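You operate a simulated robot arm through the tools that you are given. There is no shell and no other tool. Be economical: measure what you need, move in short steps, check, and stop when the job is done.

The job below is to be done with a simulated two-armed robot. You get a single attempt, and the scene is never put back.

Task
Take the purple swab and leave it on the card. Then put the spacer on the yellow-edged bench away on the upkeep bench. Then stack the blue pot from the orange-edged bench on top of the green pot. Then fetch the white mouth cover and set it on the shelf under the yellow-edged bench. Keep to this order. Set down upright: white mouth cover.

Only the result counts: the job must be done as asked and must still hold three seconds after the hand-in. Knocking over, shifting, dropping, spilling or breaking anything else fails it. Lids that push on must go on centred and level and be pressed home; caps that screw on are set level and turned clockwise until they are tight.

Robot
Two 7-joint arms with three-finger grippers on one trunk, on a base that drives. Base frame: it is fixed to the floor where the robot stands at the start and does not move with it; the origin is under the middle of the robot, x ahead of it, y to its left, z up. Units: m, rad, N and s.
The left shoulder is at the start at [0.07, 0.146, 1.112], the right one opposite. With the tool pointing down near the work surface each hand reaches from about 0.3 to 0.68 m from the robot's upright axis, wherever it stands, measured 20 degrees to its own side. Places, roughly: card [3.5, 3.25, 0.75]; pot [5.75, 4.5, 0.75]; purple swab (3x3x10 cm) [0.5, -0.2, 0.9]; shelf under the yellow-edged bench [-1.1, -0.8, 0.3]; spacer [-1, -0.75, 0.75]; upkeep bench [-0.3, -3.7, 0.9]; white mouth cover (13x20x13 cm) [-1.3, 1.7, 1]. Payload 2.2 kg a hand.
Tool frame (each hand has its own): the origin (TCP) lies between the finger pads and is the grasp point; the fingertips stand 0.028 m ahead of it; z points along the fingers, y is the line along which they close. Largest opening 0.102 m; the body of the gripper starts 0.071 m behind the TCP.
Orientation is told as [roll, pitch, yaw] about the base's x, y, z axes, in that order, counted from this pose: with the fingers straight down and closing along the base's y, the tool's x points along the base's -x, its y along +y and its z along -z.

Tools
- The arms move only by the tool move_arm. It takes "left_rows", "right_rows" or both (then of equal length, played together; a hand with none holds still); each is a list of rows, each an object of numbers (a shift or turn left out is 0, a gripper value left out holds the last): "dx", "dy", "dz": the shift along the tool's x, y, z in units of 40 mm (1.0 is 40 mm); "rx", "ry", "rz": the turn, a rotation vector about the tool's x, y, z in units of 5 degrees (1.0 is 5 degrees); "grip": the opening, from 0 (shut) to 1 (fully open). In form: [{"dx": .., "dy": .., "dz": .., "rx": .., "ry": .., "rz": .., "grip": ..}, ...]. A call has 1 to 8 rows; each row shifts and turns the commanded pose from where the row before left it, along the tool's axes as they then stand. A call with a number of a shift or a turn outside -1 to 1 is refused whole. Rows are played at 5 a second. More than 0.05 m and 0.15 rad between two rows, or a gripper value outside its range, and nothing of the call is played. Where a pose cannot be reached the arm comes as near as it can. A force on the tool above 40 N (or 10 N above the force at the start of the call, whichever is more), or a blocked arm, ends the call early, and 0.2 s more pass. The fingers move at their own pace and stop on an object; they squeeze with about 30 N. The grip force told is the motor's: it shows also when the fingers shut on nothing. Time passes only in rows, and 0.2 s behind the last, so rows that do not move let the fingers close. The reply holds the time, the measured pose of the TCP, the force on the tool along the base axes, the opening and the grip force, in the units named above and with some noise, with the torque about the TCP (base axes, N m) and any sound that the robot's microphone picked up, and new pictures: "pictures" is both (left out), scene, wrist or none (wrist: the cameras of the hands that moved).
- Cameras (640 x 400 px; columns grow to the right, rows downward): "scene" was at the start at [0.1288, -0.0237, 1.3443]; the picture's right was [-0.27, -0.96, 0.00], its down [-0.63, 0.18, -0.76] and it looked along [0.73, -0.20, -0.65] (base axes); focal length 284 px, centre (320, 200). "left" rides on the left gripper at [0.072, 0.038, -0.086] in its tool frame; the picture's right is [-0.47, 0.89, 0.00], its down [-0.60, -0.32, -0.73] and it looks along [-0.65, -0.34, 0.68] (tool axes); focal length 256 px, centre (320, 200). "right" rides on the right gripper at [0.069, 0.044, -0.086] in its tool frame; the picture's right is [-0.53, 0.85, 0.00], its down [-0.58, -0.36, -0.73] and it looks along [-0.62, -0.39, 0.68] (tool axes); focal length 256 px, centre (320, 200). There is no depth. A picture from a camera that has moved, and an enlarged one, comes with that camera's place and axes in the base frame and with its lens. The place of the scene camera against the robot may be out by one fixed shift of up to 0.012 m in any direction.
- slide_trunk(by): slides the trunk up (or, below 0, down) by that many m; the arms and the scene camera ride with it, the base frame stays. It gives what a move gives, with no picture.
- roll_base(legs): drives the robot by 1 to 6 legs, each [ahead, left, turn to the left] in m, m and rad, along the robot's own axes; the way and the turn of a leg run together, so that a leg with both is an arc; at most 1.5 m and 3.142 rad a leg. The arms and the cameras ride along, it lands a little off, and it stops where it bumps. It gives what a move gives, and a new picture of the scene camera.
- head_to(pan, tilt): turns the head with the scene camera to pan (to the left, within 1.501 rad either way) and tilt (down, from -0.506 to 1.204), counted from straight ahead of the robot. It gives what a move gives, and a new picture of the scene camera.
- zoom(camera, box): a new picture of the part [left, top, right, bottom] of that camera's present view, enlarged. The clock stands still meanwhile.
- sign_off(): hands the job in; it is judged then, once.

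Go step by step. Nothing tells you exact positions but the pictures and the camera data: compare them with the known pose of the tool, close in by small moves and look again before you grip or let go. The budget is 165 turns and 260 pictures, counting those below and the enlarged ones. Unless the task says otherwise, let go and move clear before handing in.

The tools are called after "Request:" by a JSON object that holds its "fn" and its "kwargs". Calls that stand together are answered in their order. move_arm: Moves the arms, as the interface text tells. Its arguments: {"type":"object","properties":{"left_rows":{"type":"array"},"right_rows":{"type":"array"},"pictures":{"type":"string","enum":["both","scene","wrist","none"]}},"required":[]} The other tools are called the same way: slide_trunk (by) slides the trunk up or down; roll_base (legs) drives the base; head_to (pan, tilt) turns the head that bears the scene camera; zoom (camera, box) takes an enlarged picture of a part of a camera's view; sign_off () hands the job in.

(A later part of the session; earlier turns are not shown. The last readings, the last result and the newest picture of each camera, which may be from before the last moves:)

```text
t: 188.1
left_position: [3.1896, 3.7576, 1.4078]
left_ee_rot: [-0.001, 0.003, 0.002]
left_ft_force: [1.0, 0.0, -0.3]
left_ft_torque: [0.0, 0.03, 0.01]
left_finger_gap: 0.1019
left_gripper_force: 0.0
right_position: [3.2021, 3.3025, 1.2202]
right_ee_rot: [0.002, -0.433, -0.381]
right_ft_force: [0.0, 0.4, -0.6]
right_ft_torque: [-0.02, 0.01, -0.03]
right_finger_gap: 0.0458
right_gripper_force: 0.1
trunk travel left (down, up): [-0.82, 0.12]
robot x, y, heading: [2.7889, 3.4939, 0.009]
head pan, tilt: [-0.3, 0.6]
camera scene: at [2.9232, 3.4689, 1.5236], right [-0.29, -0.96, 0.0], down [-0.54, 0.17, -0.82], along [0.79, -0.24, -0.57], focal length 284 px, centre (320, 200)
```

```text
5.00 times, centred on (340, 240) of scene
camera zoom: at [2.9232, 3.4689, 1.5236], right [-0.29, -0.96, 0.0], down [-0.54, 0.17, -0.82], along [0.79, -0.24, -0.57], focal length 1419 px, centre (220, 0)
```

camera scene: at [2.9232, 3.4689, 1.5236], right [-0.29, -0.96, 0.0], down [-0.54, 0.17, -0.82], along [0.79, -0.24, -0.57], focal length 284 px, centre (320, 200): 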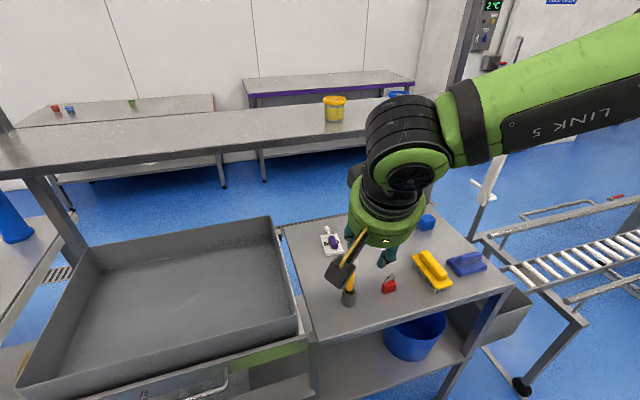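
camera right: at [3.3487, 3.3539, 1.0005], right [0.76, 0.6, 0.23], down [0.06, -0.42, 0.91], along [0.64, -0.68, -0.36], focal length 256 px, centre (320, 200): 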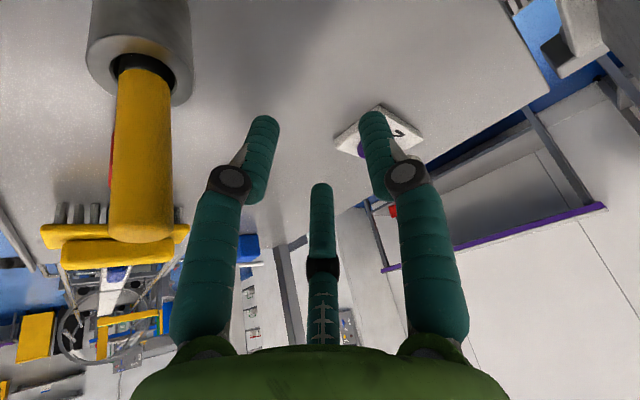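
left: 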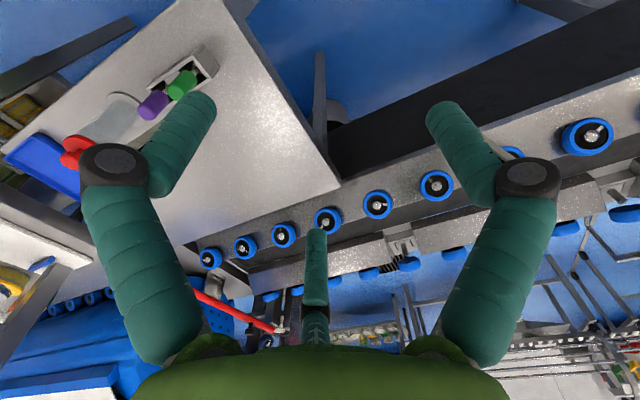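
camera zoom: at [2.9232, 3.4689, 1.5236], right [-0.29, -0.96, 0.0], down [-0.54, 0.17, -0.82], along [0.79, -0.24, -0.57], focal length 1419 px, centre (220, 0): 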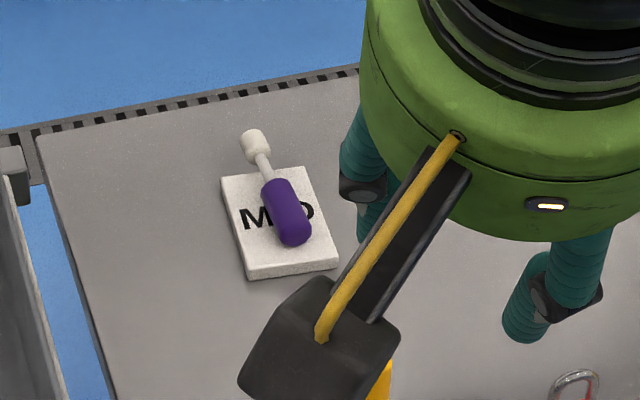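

The swab rests on the card with the cap fully on it and its centre over the card. Next is the spacer: I'll raise the trunk and drive back down the aisle.

Request:
{"fn": "slide_trunk", "kwargs": {"by": 0.11}}

Request:
{"fn": "roll_base", "kwargs": {"legs": [[-0.21, 0, -0.009], [0, 0, -1.571], [1.5, 0, 0], [1.5, 0, 0], [0.85, 0, 0]]}}

```text
t: 189.5
left_position: [3.1833, 3.7572, 1.5202]
left_ee_rot: [-0.001, 0.0, 0.004]
left_ft_force: [0.1, 0.7, 0.4]
left_ft_torque: [-0.03, 0.0, 0.02]
left_finger_gap: 0.1017
left_gripper_force: 0.1
right_position: [3.1995, 3.3028, 1.3304]
right_ee_rot: [0.005, -0.437, -0.38]
right_ft_force: [-0.1, 0.8, -0.4]
right_ft_torque: [0.0, 0.03, 0.01]
right_finger_gap: 0.0459
right_gripper_force: 0.1
trunk travel left (down, up): [-0.93, 0.01]
robot x, y, heading: [2.7897, 3.4948, -0.001]
head pan, tilt: [-0.3, 0.6]
```

```text
t: 213.5
left_position: [2.7488, -0.8135, 1.5196]
left_ee_rot: [0.0, -0.003, -1.581]
left_ft_force: [-0.9, -0.4, 0.0]
left_ft_torque: [-0.01, -0.01, 0.01]
left_finger_gap: 0.1019
left_gripper_force: 0.1
right_position: [2.293, -0.8232, 1.3329]
right_ee_rot: [0.005, -0.439, -1.964]
right_ft_force: [-0.2, 0.8, 0.1]
right_ft_torque: [-0.01, -0.01, 0.02]
right_finger_gap: 0.0459
right_gripper_force: 0.1
trunk travel left (down, up): [-0.93, 0.01]
robot x, y, heading: [2.4917, -0.4141, -1.58]
head pan, tilt: [-0.3, 0.6]
camera scene: at [2.4622, -0.547, 1.6343], right [-0.95, 0.3, 0.0], down [0.17, 0.54, -0.83], along [-0.25, -0.79, -0.56], focal length 284 px, centre (320, 200)
```

scene: 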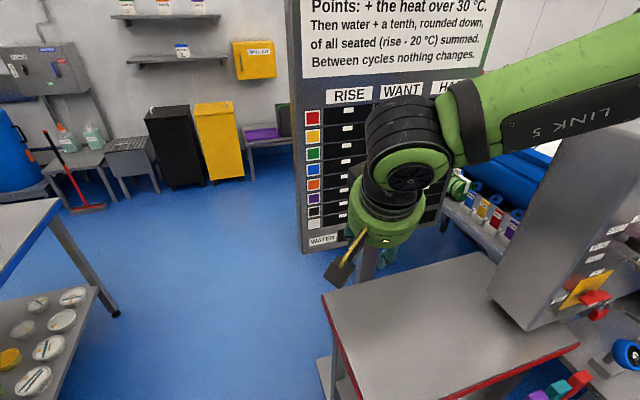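

The right hand is close to the board stand, so I'll shift over to x about 2.81. Then down the aisle, turn west and drive back past the upkeep bench.

Request:
{"fn": "roll_base", "kwargs": {"legs": [[0, 0.32, 0.01], [1.5, 0, 0], [0.98, 0, 0], [0, 0, -1.57], [1.5, 0, 0], [1.0, 0, 0]]}}

Request:
{"fn": "head_to", "kwargs": {"pan": 0.8, "tilt": 0.5}}

```text
t: 243.1
left_position: [-0.0336, -3.2752, 1.5192]
left_ee_rot: [0.001, -0.003, -3.108]
left_ft_force: [0.3, 0.2, 0.5]
left_ft_torque: [0.0, 0.03, 0.03]
left_finger_gap: 0.102
left_gripper_force: 0.0
right_position: [-0.0619, -2.8199, 1.3315]
right_ee_rot: [0.003, -0.439, 2.793]
right_ft_force: [-0.6, -0.1, -0.2]
right_ft_torque: [-0.02, 0.01, 0.0]
right_finger_gap: 0.0456
right_gripper_force: 0.1
trunk travel left (down, up): [-0.93, 0.01]
robot x, y, heading: [0.3526, -3.0022, -3.108]
head pan, tilt: [-0.3, 0.6]
camera scene: at [0.2189, -2.9794, 1.6343], right [0.26, 0.96, 0.0], down [0.54, -0.15, -0.83], along [-0.8, 0.22, -0.56], focal length 284 px, centre (320, 200)
```

scene: 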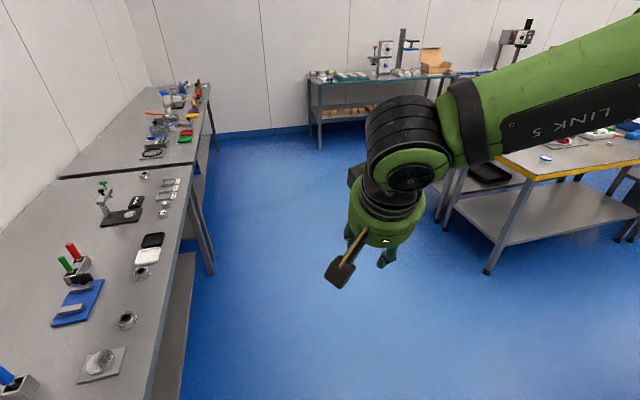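

```text
t: 244.4
left_position: [-0.0347, -3.2751, 1.519]
left_ee_rot: [0.002, 0.0, -3.105]
left_ft_force: [-0.1, -0.2, -0.3]
left_ft_torque: [-0.02, 0.0, 0.01]
left_finger_gap: 0.1019
left_gripper_force: 0.0
right_position: [-0.0647, -2.8197, 1.3307]
right_ee_rot: [0.004, -0.434, 2.793]
right_ft_force: [0.8, 0.4, 0.1]
right_ft_torque: [0.0, -0.01, 0.01]
right_finger_gap: 0.0456
right_gripper_force: 0.1
trunk travel left (down, up): [-0.93, 0.01]
robot x, y, heading: [0.3529, -3.0041, -3.109]
head pan, tilt: [0.799, 0.499]
camera scene: at [0.2415, -3.0699, 1.6432], right [-0.74, 0.67, 0.0], down [0.32, 0.35, -0.88], along [-0.59, -0.65, -0.48], focal length 284 px, centre (320, 200)
```

scene: 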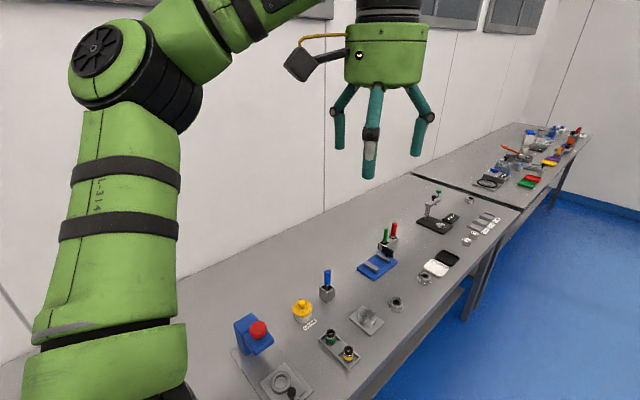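

The upkeep bench is laid out with many items. I'll zoom in for labels or a place meant for the spacer.

Request:
{"fn": "zoom", "kwargs": {"camera": "scene", "box": [220, 270, 410, 400]}}

Request:
{"fn": "zoom", "kwargs": {"camera": "scene", "box": [350, 180, 510, 290]}}

```text
3.08 times, centred on (315, 335) of scene
camera zoom: at [0.2415, -3.0699, 1.6432], right [-0.74, 0.67, 0.0], down [0.32, 0.35, -0.88], along [-0.59, -0.65, -0.48], focal length 873 px, centre (335, -215)
```

zoom: 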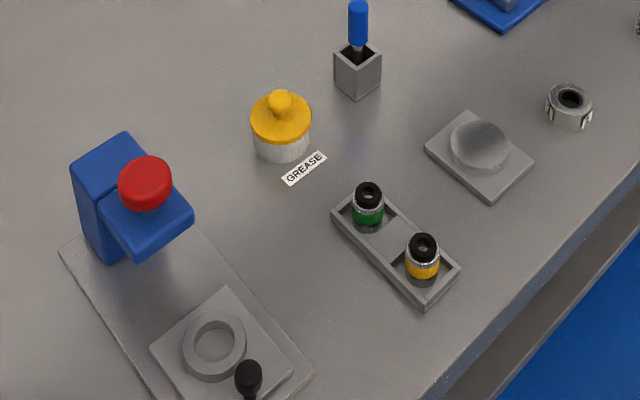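

```text
3.64 times, centred on (430, 235) of scene
camera zoom: at [0.2415, -3.0699, 1.6432], right [-0.74, 0.67, 0.0], down [0.32, 0.35, -0.88], along [-0.59, -0.65, -0.48], focal length 1032 px, centre (-80, 73)
```

zoom: 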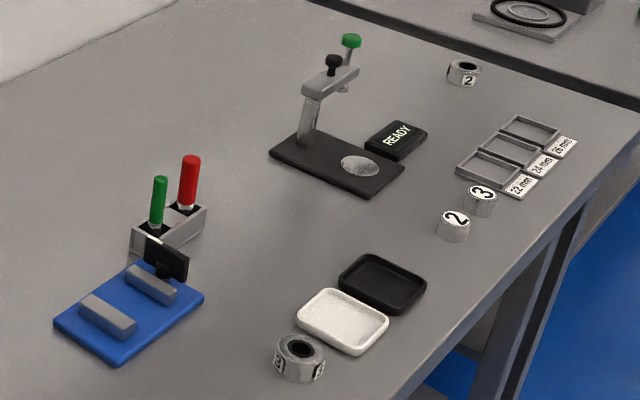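

There is a rack with slots labelled 22, 24 and 26 mm and a gauge showing READY, so the spacer's size may matter. I'll go and look at the spacer on the yellow-edged bench.

Request:
{"fn": "roll_base", "kwargs": {"legs": [[0.72, 0, -0.033], [0, -1.5, 0], [0, -0.7, 0]]}}

Request:
{"fn": "head_to", "kwargs": {"pan": 0.0, "tilt": 0.8}}

```text
t: 258.7
left_position: [-0.7633, -1.0972, 1.5187]
left_ee_rot: [-0.001, 0.0, -3.135]
left_ft_force: [0.3, 0.0, 0.2]
left_ft_torque: [0.03, 0.04, 0.01]
left_finger_gap: 0.102
left_gripper_force: 0.0
right_position: [-0.7819, -0.6417, 1.3326]
right_ee_rot: [0.002, -0.439, 2.764]
right_ft_force: [0.0, -1.1, -0.3]
right_ft_torque: [0.03, -0.01, -0.03]
right_finger_gap: 0.046
right_gripper_force: 0.1
trunk travel left (down, up): [-0.93, 0.01]
robot x, y, heading: [-0.3673, -0.8282, -3.135]
head pan, tilt: [0.799, 0.499]
camera scene: at [-0.4829, -0.9011, 1.6431], right [-0.72, 0.69, 0.0], down [0.33, 0.35, -0.88], along [-0.61, -0.63, -0.48], focal length 284 px, centre (320, 200)
```

scene: 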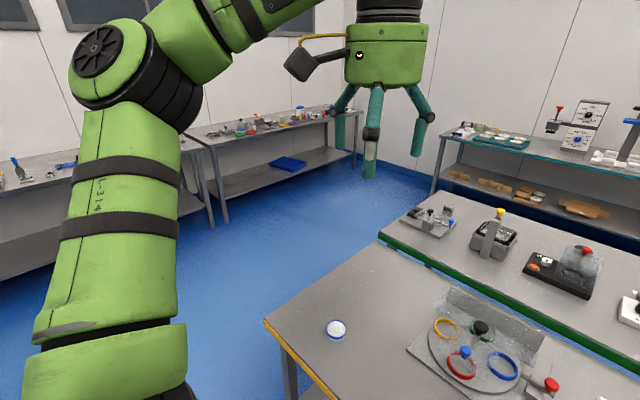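

```text
t: 259.9
left_position: [-0.765, -1.0959, 1.519]
left_ee_rot: [-0.001, 0.001, -3.134]
left_ft_force: [0.0, 0.2, -0.5]
left_ft_torque: [0.0, 0.03, -0.01]
left_finger_gap: 0.102
left_gripper_force: 0.0
right_position: [-0.7805, -0.6394, 1.3307]
right_ee_rot: [0.003, -0.436, 2.763]
right_ft_force: [-0.6, 0.3, 0.6]
right_ft_torque: [0.0, -0.01, 0.01]
right_finger_gap: 0.0458
right_gripper_force: 0.0
trunk travel left (down, up): [-0.93, 0.01]
robot x, y, heading: [-0.3715, -0.8321, -3.138]
head pan, tilt: [0.0, 0.799]
camera scene: at [-0.5005, -0.8335, 1.6172], right [-0.01, 1.0, 0.0], down [0.72, 0.01, -0.7], along [-0.7, -0.01, -0.72], focal length 284 px, centre (320, 200)
```

scene: 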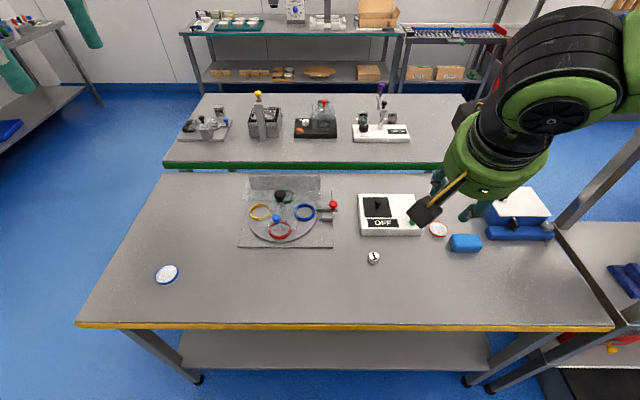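

Request:
{"fn": "zoom", "kwargs": {"camera": "scene", "box": [330, 210, 480, 300]}}

Request:
{"fn": "zoom", "kwargs": {"camera": "scene", "box": [130, 160, 350, 300]}}

```text
4.27 times, centred on (405, 255) of scene
camera zoom: at [-0.5005, -0.8335, 1.6172], right [-0.01, 1.0, 0.0], down [0.72, 0.01, -0.7], along [-0.7, -0.01, -0.72], focal length 1211 px, centre (-43, -35)
```

zoom: 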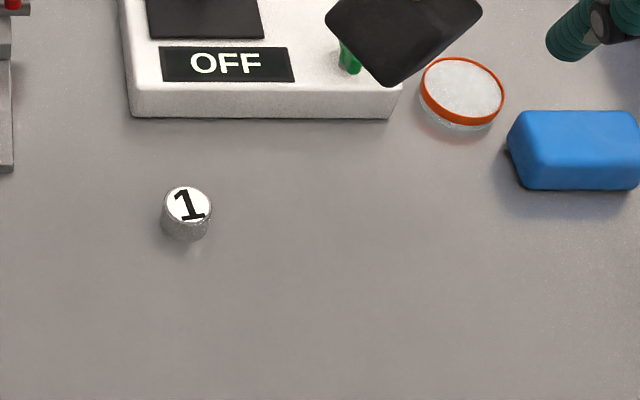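

```text
2.86 times, centred on (240, 230) of scene
camera zoom: at [-0.5005, -0.8335, 1.6172], right [-0.01, 1.0, 0.0], down [0.72, 0.01, -0.7], along [-0.7, -0.01, -0.72], focal length 811 px, centre (549, 114)
```

zoom: 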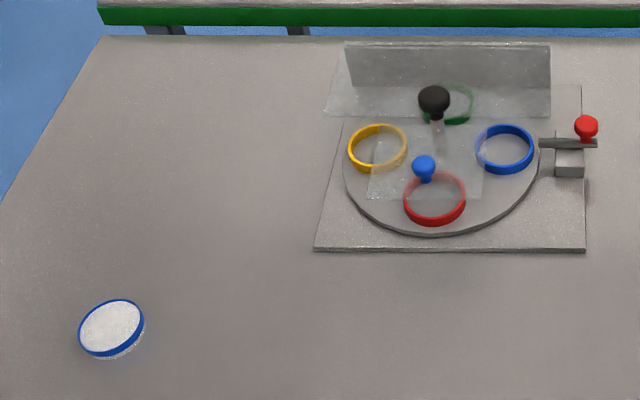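

The spacer marked "1" is a small cylinder at about [-1.04, -0.66] on the bench. I'll move closer, lower the trunk and bring the right hand vertical.

Request:
{"fn": "roll_base", "kwargs": {"legs": [[0.12, 0, 0]]}}

Request:
{"fn": "slide_trunk", "kwargs": {"by": -0.3}}

Request:
{"fn": "move_arm", "kwargs": {"right_rows": [{"ry": 1}, {"ry": 1}, {"ry": 1}, {"ry": 1}, {"ry": 1}, {"dz": 0}], "pictures": "both"}}

```text
t: 261.1
left_position: [-0.8802, -1.0956, 1.523]
left_ee_rot: [-0.001, -0.007, -3.132]
left_ft_force: [0.3, -0.3, 0.4]
left_ft_torque: [0.01, 0.07, 0.0]
left_finger_gap: 0.1018
left_gripper_force: 0.2
right_position: [-0.8982, -0.6399, 1.3333]
right_ee_rot: [0.005, -0.44, 2.762]
right_ft_force: [0.8, 0.1, 0.0]
right_ft_torque: [-0.02, 0.09, 0.03]
right_finger_gap: 0.0458
right_gripper_force: 0.1
trunk travel left (down, up): [-0.93, 0.01]
robot x, y, heading: [-0.4891, -0.83, -3.141]
head pan, tilt: [0.0, 0.799]
camera scene: at [-0.6162, -0.8339, 1.6179], right [-0.01, 1.0, 0.0], down [0.71, 0.0, -0.7], along [-0.7, 0.0, -0.71], focal length 284 px, centre (320, 200)
```

scene: 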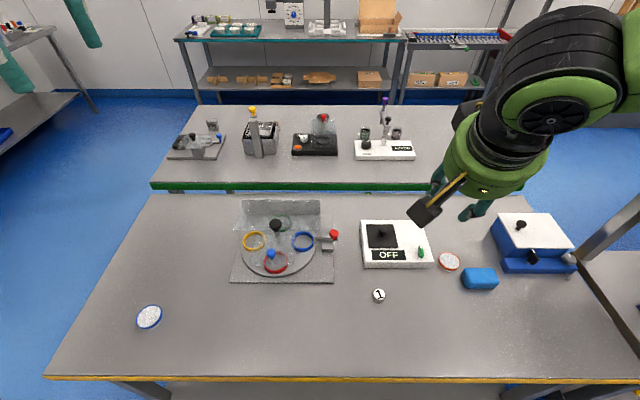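

```text
t: 264.1
left_position: [-0.8873, -1.0952, 1.2193]
left_ee_rot: [-0.001, 0.0, -3.136]
left_ft_force: [0.6, -0.9, 0.6]
left_ft_torque: [0.0, -0.01, -0.02]
left_finger_gap: 0.102
left_gripper_force: 0.0
right_position: [-0.904, -0.64, 1.0312]
right_ee_rot: [0.003, -0.435, 2.765]
right_ft_force: [-0.7, -1.0, 0.0]
right_ft_torque: [-0.01, 0.01, -0.01]
right_finger_gap: 0.0462
right_gripper_force: 0.0
trunk travel left (down, up): [-0.63, 0.31]
robot x, y, heading: [-0.4904, -0.8331, -3.136]
head pan, tilt: [0.0, 0.799]
```

```text
t: 265.5
left_position: [-0.8864, -1.0951, 1.2199]
left_ee_rot: [0.0, -0.001, -3.134]
left_ft_force: [-0.5, 0.0, 0.4]
left_ft_torque: [-0.05, -0.01, 0.03]
left_finger_gap: 0.102
left_gripper_force: 0.0
right_position: [-0.903, -0.6413, 1.0313]
right_ee_rot: [0.005, 0.001, 2.767]
right_ft_force: [-0.8, 0.3, 0.0]
right_ft_torque: [0.02, -0.02, 0.01]
right_finger_gap: 0.0459
right_gripper_force: 0.1
trunk travel left (down, up): [-0.63, 0.31]
robot x, y, heading: [-0.4921, -0.8309, -3.138]
head pan, tilt: [0.0, 0.799]
camera scene: at [-0.623, -0.8342, 1.3172], right [-0.01, 1.0, 0.0], down [0.72, 0.0, -0.7], along [-0.7, 0.0, -0.72], focal length 284 px, centre (320, 200)
camera right: at [-0.8548, -0.7059, 1.1163], right [-0.81, -0.59, 0.0], down [-0.4, 0.55, 0.73], along [-0.43, 0.59, -0.68], focal length 256 px, centre (320, 200)
```

scene: 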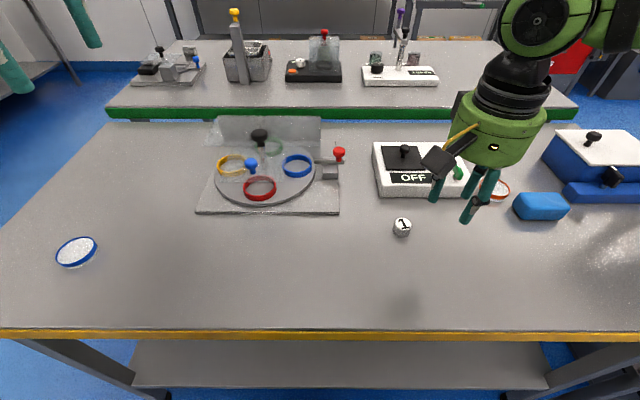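
right: 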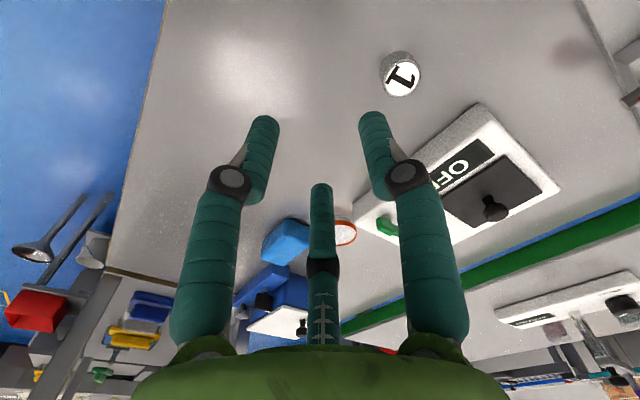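

Triangulation suggests the spacer is at about [-0.983, -0.669, 0.84]. Moving above it for a better look.

Request:
{"fn": "move_arm", "kwargs": {"right_rows": [{"dx": -0.8, "dy": 0.69}, {"dx": -0.8, "dy": 0.69}, {"dz": 0.9, "grip": 0.6}, {"dz": 0.9}, {"dz": 0}], "pictures": "both"}}

```text
t: 266.7
left_position: [-0.8878, -1.0956, 1.22]
left_ee_rot: [-0.002, -0.001, -3.135]
left_ft_force: [0.5, 0.2, -0.1]
left_ft_torque: [-0.01, 0.03, 0.01]
left_finger_gap: 0.1017
left_gripper_force: 0.1
right_position: [-0.982, -0.6683, 0.9591]
right_ee_rot: [0.004, 0.001, 2.765]
right_ft_force: [-1.0, 0.2, 0.4]
right_ft_torque: [-0.03, -0.01, 0.02]
right_finger_gap: 0.0615
right_gripper_force: 0.1
trunk travel left (down, up): [-0.63, 0.31]
robot x, y, heading: [-0.4933, -0.8329, -3.139]
head pan, tilt: [0.0, 0.799]
camera scene: at [-0.6233, -0.834, 1.3172], right [-0.01, 1.0, 0.0], down [0.72, 0.0, -0.7], along [-0.7, 0.0, -0.72], focal length 284 px, centre (320, 200)
camera right: at [-0.934, -0.7329, 1.0445], right [-0.81, -0.59, 0.0], down [-0.4, 0.55, 0.73], along [-0.43, 0.59, -0.68], focal length 256 px, centre (320, 200)
```

scene: 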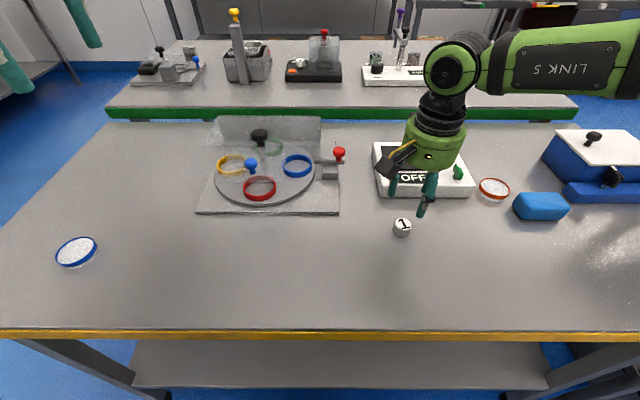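
right: 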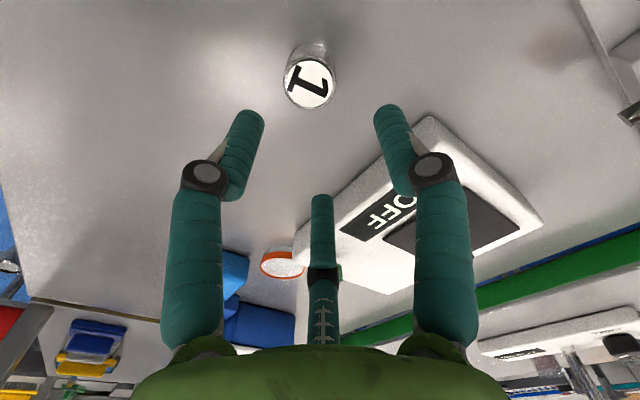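

Two wrist views agree: the spacer's top is at [-0.970, -0.672, 0.877] and the bench at about 0.853. Correcting and lowering partway.

Request:
{"fn": "move_arm", "kwargs": {"right_rows": [{"dx": 0.31, "dy": -0.03}, {"dz": 0.8}, {"dz": 0.2}, {"dz": 0}], "pictures": "wrist"}}

```text
t: 267.7
left_position: [-0.8866, -1.0954, 1.2203]
left_ee_rot: [0.0, 0.0, -3.136]
left_ft_force: [0.8, -0.2, -0.2]
left_ft_torque: [-0.01, 0.04, -0.02]
left_finger_gap: 0.1018
left_gripper_force: 0.1
right_position: [-0.9721, -0.6719, 0.9187]
right_ee_rot: [0.004, -0.003, 2.768]
right_ft_force: [0.6, -0.5, -0.5]
right_ft_torque: [0.0, 0.02, 0.01]
right_finger_gap: 0.0611
right_gripper_force: 0.0
trunk travel left (down, up): [-0.63, 0.31]
robot x, y, heading: [-0.4903, -0.8304, -3.136]
head pan, tilt: [0.0, 0.799]
camera right: at [-0.9235, -0.737, 1.0046], right [-0.81, -0.59, 0.0], down [-0.4, 0.55, 0.73], along [-0.43, 0.59, -0.68], focal length 256 px, centre (320, 200)
```

right: 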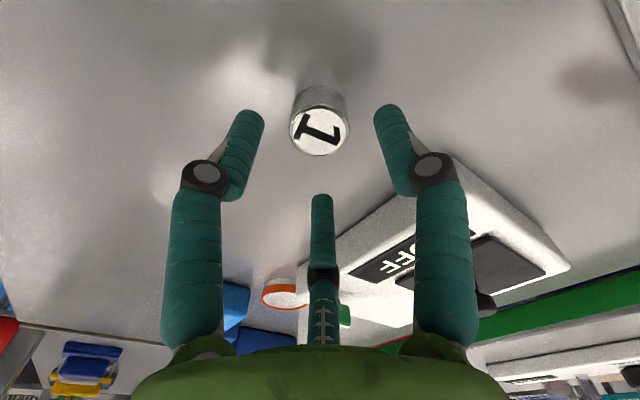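

It's on the axis, with the top at about 0.873. Going down and gripping.

Request:
{"fn": "move_arm", "kwargs": {"right_rows": [{"dz": 0.45}, {"dz": 0.35}, {"dz": 0}], "pictures": "none"}}

Request:
{"fn": "move_arm", "kwargs": {"right_rows": [{"grip": 0.3}, {"grip": 0}, {"grip": 0}], "pictures": "wrist"}}

```text
t: 268.5
left_position: [-0.8869, -1.0953, 1.2188]
left_ee_rot: [0.0, -0.001, -3.134]
left_ft_force: [-0.2, -0.2, 0.0]
left_ft_torque: [0.0, -0.02, -0.02]
left_finger_gap: 0.1021
left_gripper_force: 0.0
right_position: [-0.9718, -0.6718, 0.888]
right_ee_rot: [0.003, -0.001, 2.767]
right_ft_force: [0.2, 0.0, 0.7]
right_ft_torque: [-0.02, 0.0, 0.0]
right_finger_gap: 0.0611
right_gripper_force: 0.1
trunk travel left (down, up): [-0.63, 0.31]
robot x, y, heading: [-0.4914, -0.8322, -3.133]
head pan, tilt: [0.0, 0.799]
```

```text
t: 269.3
left_position: [-0.8866, -1.0962, 1.2189]
left_ee_rot: [0.001, 0.0, -3.135]
left_ft_force: [-0.2, 0.6, -0.1]
left_ft_torque: [-0.06, -0.03, -0.02]
left_finger_gap: 0.1019
left_gripper_force: 0.0
right_position: [-0.9713, -0.6714, 0.887]
right_ee_rot: [0.003, 0.0, 2.765]
right_ft_force: [0.2, -0.3, 0.7]
right_ft_torque: [-0.03, 0.01, 0.01]
right_finger_gap: 0.0347
right_gripper_force: 30.1
trunk travel left (down, up): [-0.63, 0.31]
robot x, y, heading: [-0.4902, -0.8316, -3.138]
head pan, tilt: [0.0, 0.799]
camera right: at [-0.9227, -0.7367, 0.9734], right [-0.81, -0.59, 0.0], down [-0.4, 0.55, 0.73], along [-0.43, 0.59, -0.68], focal length 256 px, centre (320, 200)
```

right: 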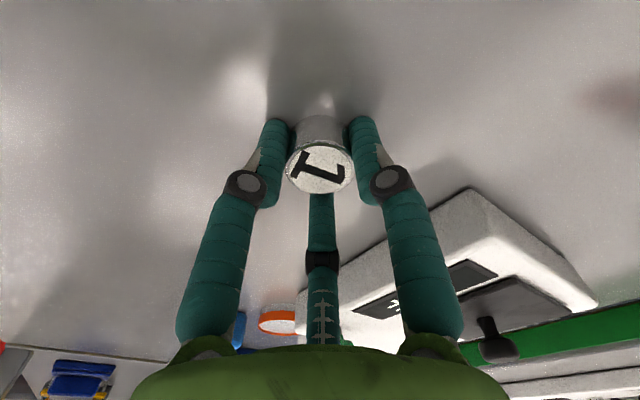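

Gripped. I'll lift, raise the trunk and drive to the upkeep bench in front of the labelled rack.

Request:
{"fn": "move_arm", "kwargs": {"right_rows": [{"dz": -0.8}, {"dz": -0.9}, {"dz": -0.9}], "pictures": "none"}}

Request:
{"fn": "slide_trunk", "kwargs": {"by": 0.25}}

Request:
{"fn": "roll_base", "kwargs": {"legs": [[-0.25, 0, 0], [0, 1.45, 0], [0, 0.45, 0], [0, 0, 1.57], [0, -0.68, 0]]}}

Request:
{"fn": "head_to", "kwargs": {"pan": -0.1, "tilt": 0.75}}

```text
t: 270.1
left_position: [-0.8876, -1.096, 1.2193]
left_ee_rot: [0.0, -0.002, -3.135]
left_ft_force: [-0.5, -1.2, -0.4]
left_ft_torque: [-0.02, 0.01, 0.03]
left_finger_gap: 0.1021
left_gripper_force: 0.1
right_position: [-0.9709, -0.6736, 0.9927]
right_ee_rot: [0.001, 0.0, 2.764]
right_ft_force: [-0.7, 0.0, -1.6]
right_ft_torque: [-0.02, 0.03, 0.02]
right_finger_gap: 0.0346
right_gripper_force: 30.2
trunk travel left (down, up): [-0.63, 0.31]
robot x, y, heading: [-0.4907, -0.8297, -3.136]
head pan, tilt: [0.0, 0.799]
```

```text
t: 272.7
left_position: [-0.8875, -1.0954, 1.4686]
left_ee_rot: [0.002, -0.001, -3.134]
left_ft_force: [0.6, 0.0, -0.3]
left_ft_torque: [-0.01, 0.02, -0.01]
left_finger_gap: 0.102
left_gripper_force: 0.1
right_position: [-0.9699, -0.6723, 1.242]
right_ee_rot: [0.004, 0.0, 2.765]
right_ft_force: [-0.8, -0.2, -1.1]
right_ft_torque: [0.0, 0.02, 0.02]
right_finger_gap: 0.0347
right_gripper_force: 30.1
trunk travel left (down, up): [-0.88, 0.06]
robot x, y, heading: [-0.4939, -0.832, -3.137]
head pan, tilt: [0.0, 0.799]
```

```text
t: 290.9
left_position: [-0.6258, -3.1327, 1.4683]
left_ee_rot: [-0.001, -0.002, -1.542]
left_ft_force: [0.1, 1.1, 0.6]
left_ft_torque: [0.0, 0.01, 0.0]
left_finger_gap: 0.1018
left_gripper_force: 0.1
right_position: [-1.0464, -3.2267, 1.2421]
right_ee_rot: [0.001, -0.003, -1.924]
right_ft_force: [0.1, 0.4, -0.9]
right_ft_torque: [0.01, 0.01, -0.03]
right_finger_gap: 0.0331
right_gripper_force: 29.9
trunk travel left (down, up): [-0.88, 0.06]
robot x, y, heading: [-0.8987, -2.7441, -1.544]
head pan, tilt: [0.0, 0.799]
camera scene: at [-0.8962, -2.8735, 1.5672], right [-1.0, -0.03, 0.0], down [-0.02, 0.72, -0.7], along [0.02, -0.7, -0.72], focal length 284 px, centre (320, 200)
```

scene: 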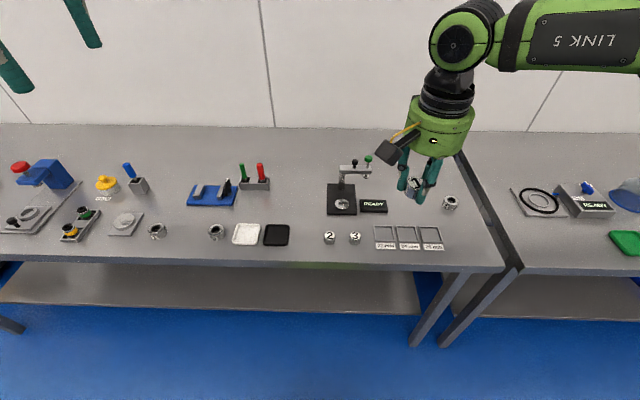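

```text
t: 291.5
left_position: [-0.6272, -3.1335, 1.4694]
left_ee_rot: [0.0, -0.003, -1.542]
left_ft_force: [0.4, 0.0, 1.0]
left_ft_torque: [-0.02, 0.02, 0.02]
left_finger_gap: 0.1021
left_gripper_force: 0.0
right_position: [-1.0471, -3.2269, 1.243]
right_ee_rot: [0.001, 0.0, -1.924]
right_ft_force: [-0.4, 0.4, -1.2]
right_ft_torque: [0.03, -0.01, 0.01]
right_finger_gap: 0.0328
right_gripper_force: 29.8
trunk travel left (down, up): [-0.88, 0.06]
robot x, y, heading: [-0.9013, -2.7424, -1.544]
head pan, tilt: [-0.099, 0.75]
camera scene: at [-0.9056, -2.8755, 1.5712], right [-1.0, 0.07, 0.0], down [0.05, 0.68, -0.73], along [-0.05, -0.73, -0.68], focal length 284 px, centre (320, 200)
```

scene: 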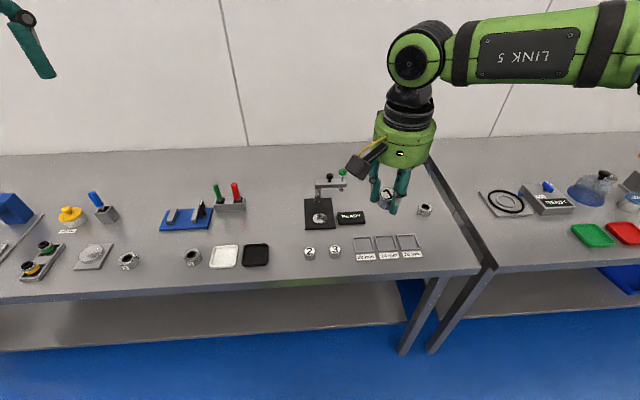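

Spacers 2 and 3 stand beside the rack with 22/24/26 mm slots, and a gauge is behind them. Zooming in on the gauge and the rack.

Request:
{"fn": "zoom", "kwargs": {"camera": "scene", "box": [290, 160, 440, 265]}}

Request:
{"fn": "zoom", "kwargs": {"camera": "right", "box": [0, 0, 640, 400]}}

```text
3.81 times, centred on (365, 212) of scene
camera zoom: at [-0.9056, -2.8755, 1.5712], right [-1.0, 0.07, 0.0], down [0.05, 0.68, -0.73], along [-0.05, -0.73, -0.68], focal length 1081 px, centre (149, 152)
```

zoom: 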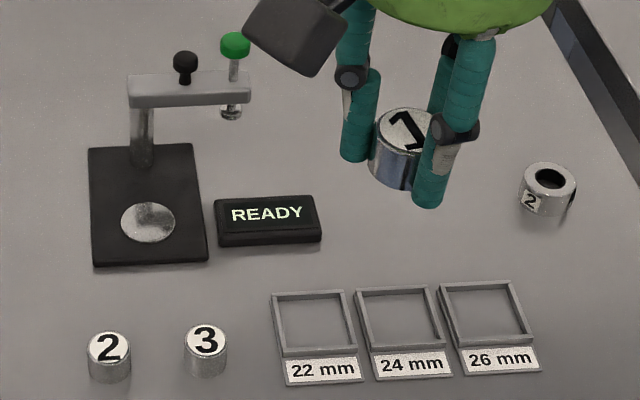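

```text
1.00 times, centred on (320, 200) of right (not enlarged: the box is as wide or as high as the picture)
camera zoom: at [-0.982, -3.1758, 1.3279], right [0.61, -0.79, 0.0], down [-0.54, -0.41, 0.73], along [-0.58, -0.45, -0.68], focal length 256 px, centre (320, 200)
```

zoom: 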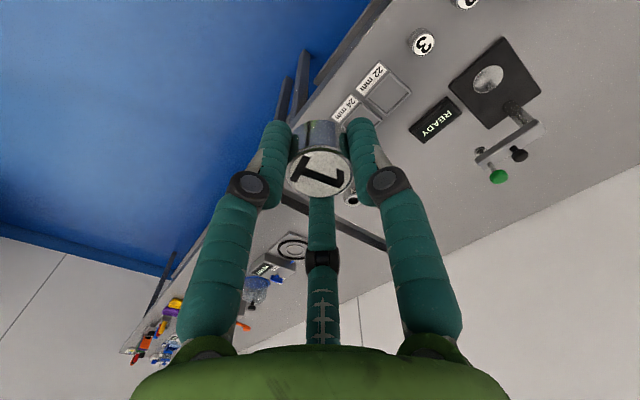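

The slot depends on the spacer's height. High zoom may allow measuring height against diameter for all three spacers.

Request:
{"fn": "zoom", "kwargs": {"camera": "scene", "box": [302, 240, 350, 270]}}

Request:
{"fn": "zoom", "kwargs": {"camera": "scene", "box": [370, 180, 418, 210]}}

```text
13.33 times, centred on (326, 255) of scene
camera zoom: at [-0.9056, -2.8755, 1.5712], right [-1.0, 0.07, 0.0], down [0.05, 0.68, -0.73], along [-0.05, -0.73, -0.68], focal length 3785 px, centre (240, -533)
```

zoom: 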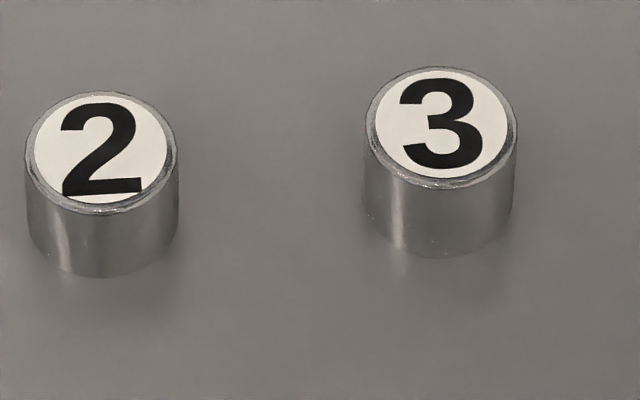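

```text
13.33 times, centred on (394, 195) of scene
camera zoom: at [-0.9056, -2.8755, 1.5712], right [-1.0, 0.07, 0.0], down [0.05, 0.68, -0.73], along [-0.05, -0.73, -0.68], focal length 3785 px, centre (-667, 267)
```

zoom: 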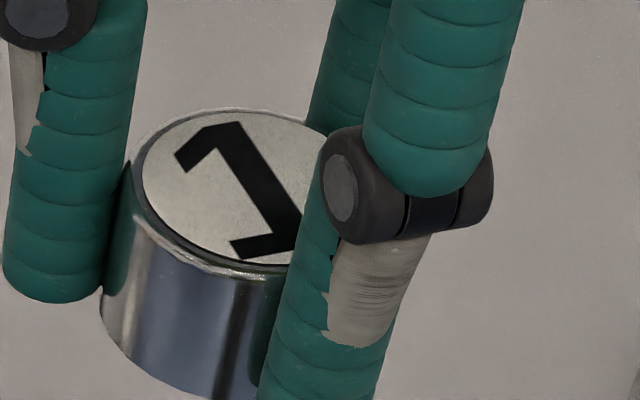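

Measuring from the zoom (height against the 33.5 mm diameter), spacer 2 is about 24 mm and spacer 3 about 26 mm. Now a tighter look at spacer 1 in the hand.

Request:
{"fn": "zoom", "kwargs": {"camera": "scene", "box": [372, 180, 420, 220]}}

```text
10.00 times, centred on (396, 200) of scene
camera zoom: at [-0.9056, -2.8755, 1.5712], right [-1.0, 0.07, 0.0], down [0.05, 0.68, -0.73], along [-0.05, -0.73, -0.68], focal length 2839 px, centre (-440, 200)
```

zoom: 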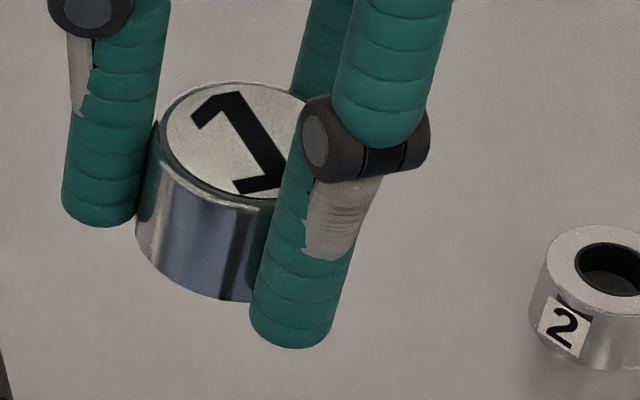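

Spacer 1 measures about 21.5 mm, so it is the 22 mm one, which fits with 2 being 24 and 3 being 26. I'll move closer and lower towards the 22 mm slot at about [-1.077, -3.415].

Request:
{"fn": "roll_base", "kwargs": {"legs": [[0.14, 0, -0.026]]}}

Request:
{"fn": "slide_trunk", "kwargs": {"by": -0.22}}

Request:
{"fn": "move_arm", "kwargs": {"right_rows": [{"dz": 0}], "pictures": "both"}}

```text
t: 292.9
left_position: [-0.6368, -3.2769, 1.4709]
left_ee_rot: [0.0, -0.005, -1.569]
left_ft_force: [-0.6, 0.3, 0.8]
left_ft_torque: [-0.04, -0.01, -0.01]
left_finger_gap: 0.1018
left_gripper_force: 0.1
right_position: [-1.0577, -3.3611, 1.2435]
right_ee_rot: [0.002, -0.003, -1.951]
right_ft_force: [-1.3, 0.6, -2.1]
right_ft_torque: [-0.07, -0.02, -0.01]
right_finger_gap: 0.0328
right_gripper_force: 29.5
trunk travel left (down, up): [-0.88, 0.06]
robot x, y, heading: [-0.895, -2.8824, -1.568]
head pan, tilt: [-0.099, 0.75]
camera scene: at [-0.9076, -3.0128, 1.5716], right [-1.0, 0.1, 0.0], down [0.07, 0.68, -0.73], along [-0.07, -0.73, -0.68], focal length 284 px, centre (320, 200)
```

scene: 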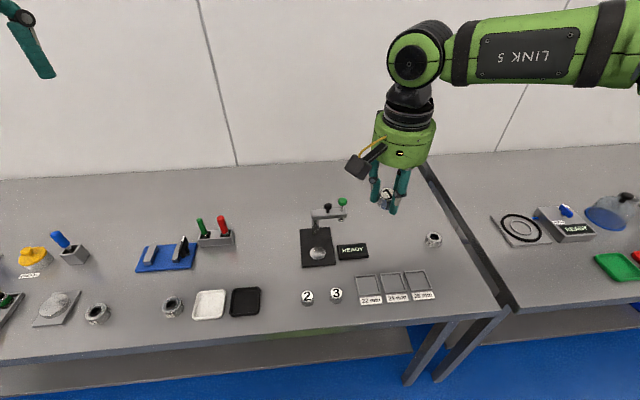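

```text
t: 295.2
left_position: [-0.636, -3.2816, 1.2496]
left_ee_rot: [0.001, -0.003, -1.569]
left_ft_force: [0.3, 0.0, -0.6]
left_ft_torque: [-0.01, 0.01, 0.02]
left_finger_gap: 0.1021
left_gripper_force: 0.1
right_position: [-1.0578, -3.3649, 1.0234]
right_ee_rot: [0.002, 0.0, -1.952]
right_ft_force: [0.4, 0.2, -1.2]
right_ft_torque: [0.01, 0.02, -0.01]
right_finger_gap: 0.0331
right_gripper_force: 29.9
trunk travel left (down, up): [-0.66, 0.28]
robot x, y, heading: [-0.8964, -2.8839, -1.563]
head pan, tilt: [-0.099, 0.75]
```

```text
t: 295.6
left_position: [-0.6354, -3.2832, 1.2496]
left_ee_rot: [-0.002, -0.003, -1.569]
left_ft_force: [0.2, -0.1, -0.6]
left_ft_torque: [0.02, 0.02, -0.03]
left_finger_gap: 0.1019
left_gripper_force: 0.1
right_position: [-1.0576, -3.364, 1.0219]
right_ee_rot: [0.004, -0.001, -1.951]
right_ft_force: [0.3, 0.2, -2.1]
right_ft_torque: [0.01, 0.01, -0.01]
right_finger_gap: 0.0331
right_gripper_force: 29.9
trunk travel left (down, up): [-0.66, 0.28]
robot x, y, heading: [-0.8956, -2.8814, -1.568]
head pan, tilt: [-0.099, 0.75]
camera scene: at [-0.9079, -3.0175, 1.3512], right [-1.0, 0.1, 0.0], down [0.07, 0.68, -0.73], along [-0.07, -0.73, -0.68], focal length 284 px, centre (320, 200)
camera right: at [-0.9922, -3.3154, 1.108], right [0.59, -0.81, 0.0], down [-0.55, -0.4, 0.73], along [-0.59, -0.43, -0.68], focal length 256 px, centre (320, 200)
```

scene: 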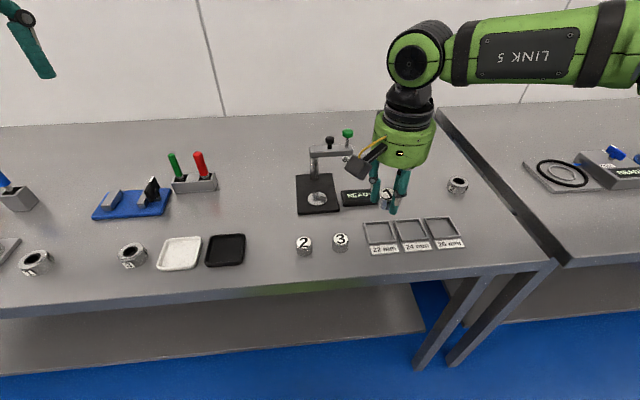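
right: 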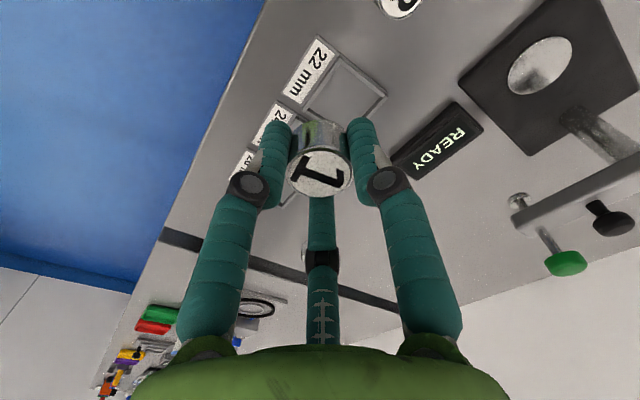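

The two cameras place the 22 mm slot near [-1.07, -3.40]. I'll move over it, lower a bit and refine.

Request:
{"fn": "move_arm", "kwargs": {"right_rows": [{"dx": -0.51, "dy": 0.04}, {"dx": -0.51, "dy": 0.04}, {"dz": 0.8}, {"dz": 0.5}, {"dz": 0}], "pictures": "both"}}

Request:
{"fn": "zoom", "kwargs": {"camera": "scene", "box": [340, 170, 480, 265]}}

```text
t: 296.8
left_position: [-0.6359, -3.2821, 1.2495]
left_ee_rot: [0.0, -0.001, -1.569]
left_ft_force: [0.4, 0.4, 0.1]
left_ft_torque: [0.03, 0.02, 0.02]
left_finger_gap: 0.1021
left_gripper_force: 0.1
right_position: [-1.071, -3.4024, 0.97]
right_ee_rot: [0.003, 0.0, -1.952]
right_ft_force: [0.6, 0.4, -2.0]
right_ft_torque: [-0.03, -0.01, 0.01]
right_finger_gap: 0.033
right_gripper_force: 30.2
trunk travel left (down, up): [-0.66, 0.28]
robot x, y, heading: [-0.8971, -2.8846, -1.57]
head pan, tilt: [-0.099, 0.75]
camera scene: at [-0.9079, -3.0172, 1.3512], right [-1.0, 0.1, 0.0], down [0.07, 0.68, -0.73], along [-0.07, -0.73, -0.68], focal length 284 px, centre (320, 200)
camera right: at [-1.0048, -3.3541, 1.0557], right [0.59, -0.81, 0.0], down [-0.55, -0.4, 0.73], along [-0.59, -0.43, -0.68], focal length 256 px, centre (320, 200)
```

scene: 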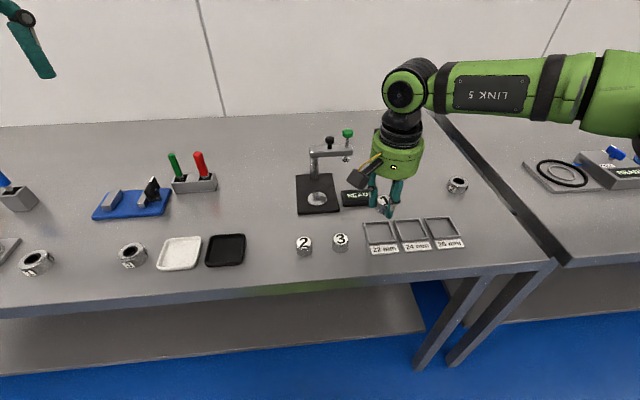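
right: 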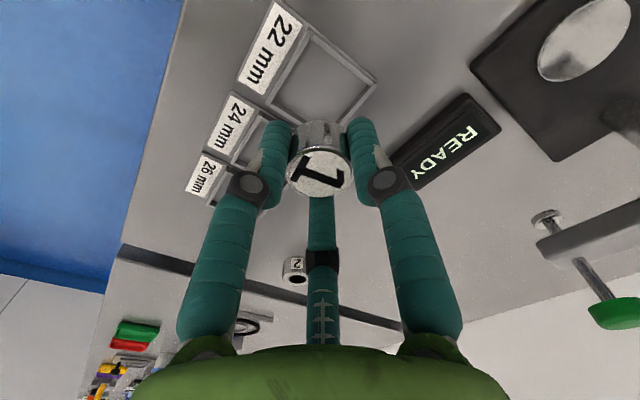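

```text
4.21 times, centred on (410, 218) of scene
camera zoom: at [-0.9079, -3.0172, 1.3512], right [-1.0, 0.1, 0.0], down [0.07, 0.68, -0.73], along [-0.07, -0.73, -0.68], focal length 1195 px, centre (-59, 126)
```

zoom: 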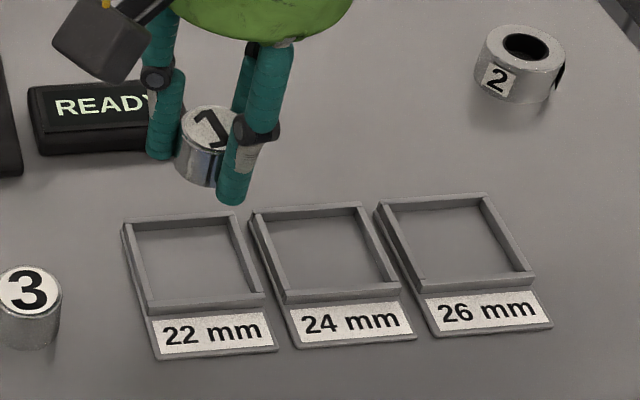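

The wrist view puts the slot centre at about [-1.065, -3.400]. Nudging there and lowering further.

Request:
{"fn": "move_arm", "kwargs": {"right_rows": [{"dx": 0.12, "dy": 0.1}, {"dz": 0.6}, {"dz": 0.4}, {"dz": 0}], "pictures": "wrist"}}

Request:
{"fn": "zoom", "kwargs": {"camera": "scene", "box": [340, 170, 480, 265]}}

```text
t: 297.8
left_position: [-0.6354, -3.2812, 1.2493]
left_ee_rot: [0.0, -0.003, -1.569]
left_ft_force: [0.6, -0.6, -0.3]
left_ft_torque: [-0.01, 0.03, 0.0]
left_finger_gap: 0.102
left_gripper_force: 0.0
right_position: [-1.0671, -3.3993, 0.9308]
right_ee_rot: [0.003, -0.002, -1.952]
right_ft_force: [0.1, 0.2, -1.9]
right_ft_torque: [0.05, -0.01, -0.01]
right_finger_gap: 0.0333
right_gripper_force: 29.6
trunk travel left (down, up): [-0.66, 0.28]
robot x, y, heading: [-0.8976, -2.8846, -1.567]
head pan, tilt: [-0.099, 0.75]
camera right: at [-1.0005, -3.3497, 1.0159], right [0.59, -0.81, 0.0], down [-0.55, -0.4, 0.73], along [-0.59, -0.43, -0.68], focal length 256 px, centre (320, 200)
```

right: 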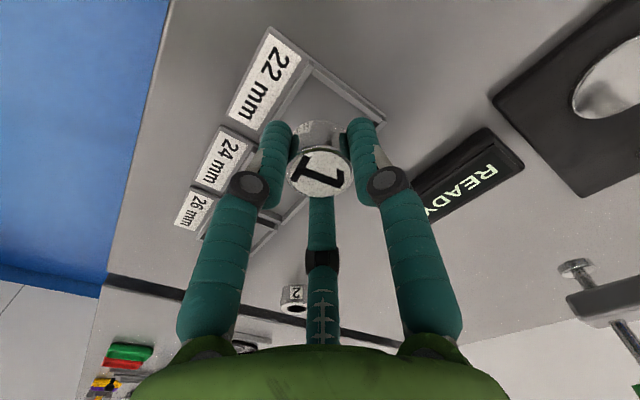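

```text
4.21 times, centred on (410, 218) of scene
camera zoom: at [-0.9077, -3.0171, 1.3512], right [-1.0, 0.1, 0.0], down [0.07, 0.68, -0.73], along [-0.07, -0.73, -0.68], focal length 1195 px, centre (-59, 126)
```

zoom: 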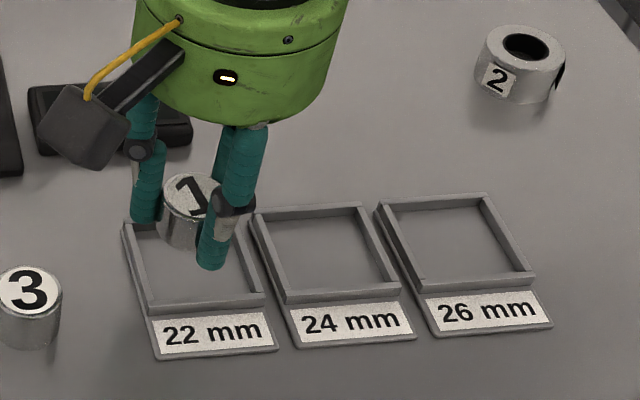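

Request:
{"fn": "move_arm", "kwargs": {"right_rows": [{"dz": 0.3}, {"dz": 0.15}, {"dz": 0.1}, {"dz": 0}], "pictures": "wrist"}}

Request:
{"fn": "zoom", "kwargs": {"camera": "scene", "box": [340, 170, 480, 265]}}

```text
t: 298.8
left_position: [-0.6351, -3.282, 1.2492]
left_ee_rot: [0.0, -0.002, -1.569]
left_ft_force: [0.0, 0.5, 0.3]
left_ft_torque: [-0.01, 0.02, 0.0]
left_finger_gap: 0.1019
left_gripper_force: 0.0
right_position: [-1.071, -3.396, 0.9101]
right_ee_rot: [0.006, -0.002, -1.95]
right_ft_force: [-0.2, -0.1, -2.0]
right_ft_torque: [-0.01, 0.01, -0.04]
right_finger_gap: 0.033
right_gripper_force: 30.2
right hand out of reach, approached as far as the arm can: row 1, 3
trunk travel left (down, up): [-0.66, 0.28]
robot x, y, heading: [-0.8985, -2.8865, -1.572]
head pan, tilt: [-0.099, 0.75]
camera right: at [-1.005, -3.346, 0.9961], right [0.59, -0.81, 0.01], down [-0.56, -0.4, 0.73], along [-0.59, -0.43, -0.68], focal length 256 px, centre (320, 200)
```

right: 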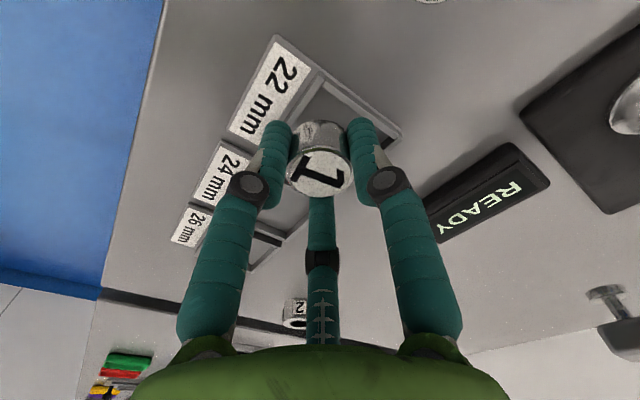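

```text
4.21 times, centred on (410, 218) of scene
camera zoom: at [-0.9079, -3.0174, 1.3512], right [-1.0, 0.1, 0.0], down [0.07, 0.68, -0.73], along [-0.07, -0.73, -0.68], focal length 1195 px, centre (-59, 126)
```

zoom: 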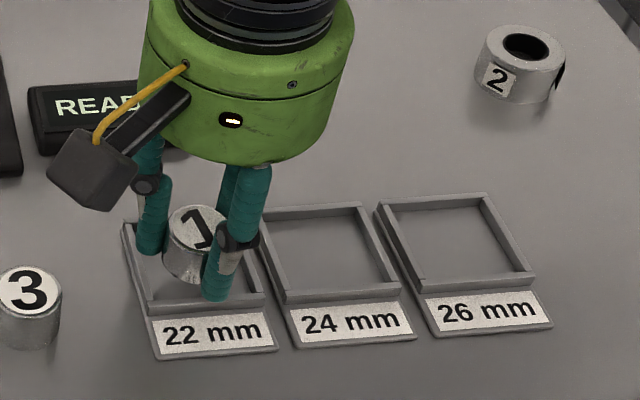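

The arm is near a reach limit, and the spacer should sit about 1 cm further back. I'll shift it and use the trunk to lower.

Request:
{"fn": "slide_trunk", "kwargs": {"by": -0.05}}

```text
t: 299.3
left_position: [-0.6368, -3.2808, 1.2297]
left_ee_rot: [0.0, -0.003, -1.571]
left_ft_force: [-0.5, 0.7, -0.1]
left_ft_torque: [0.0, 0.02, -0.05]
left_finger_gap: 0.1018
left_gripper_force: 0.0
right_position: [-1.0695, -3.3949, 0.8996]
right_ee_rot: [0.009, -0.008, -1.951]
right_ft_force: [-0.6, 6.7, 12.8]
right_ft_torque: [0.53, 0.15, -0.06]
right_finger_gap: 0.0332
right_gripper_force: 30.3
trunk travel left (down, up): [-0.641, 0.299]
robot x, y, heading: [-0.8981, -2.8843, -1.57]
head pan, tilt: [-0.099, 0.75]
stopped: the force on the tool passed its limit at 57 N (the readings are from after the stop); the commanded pose is now the measured one
```

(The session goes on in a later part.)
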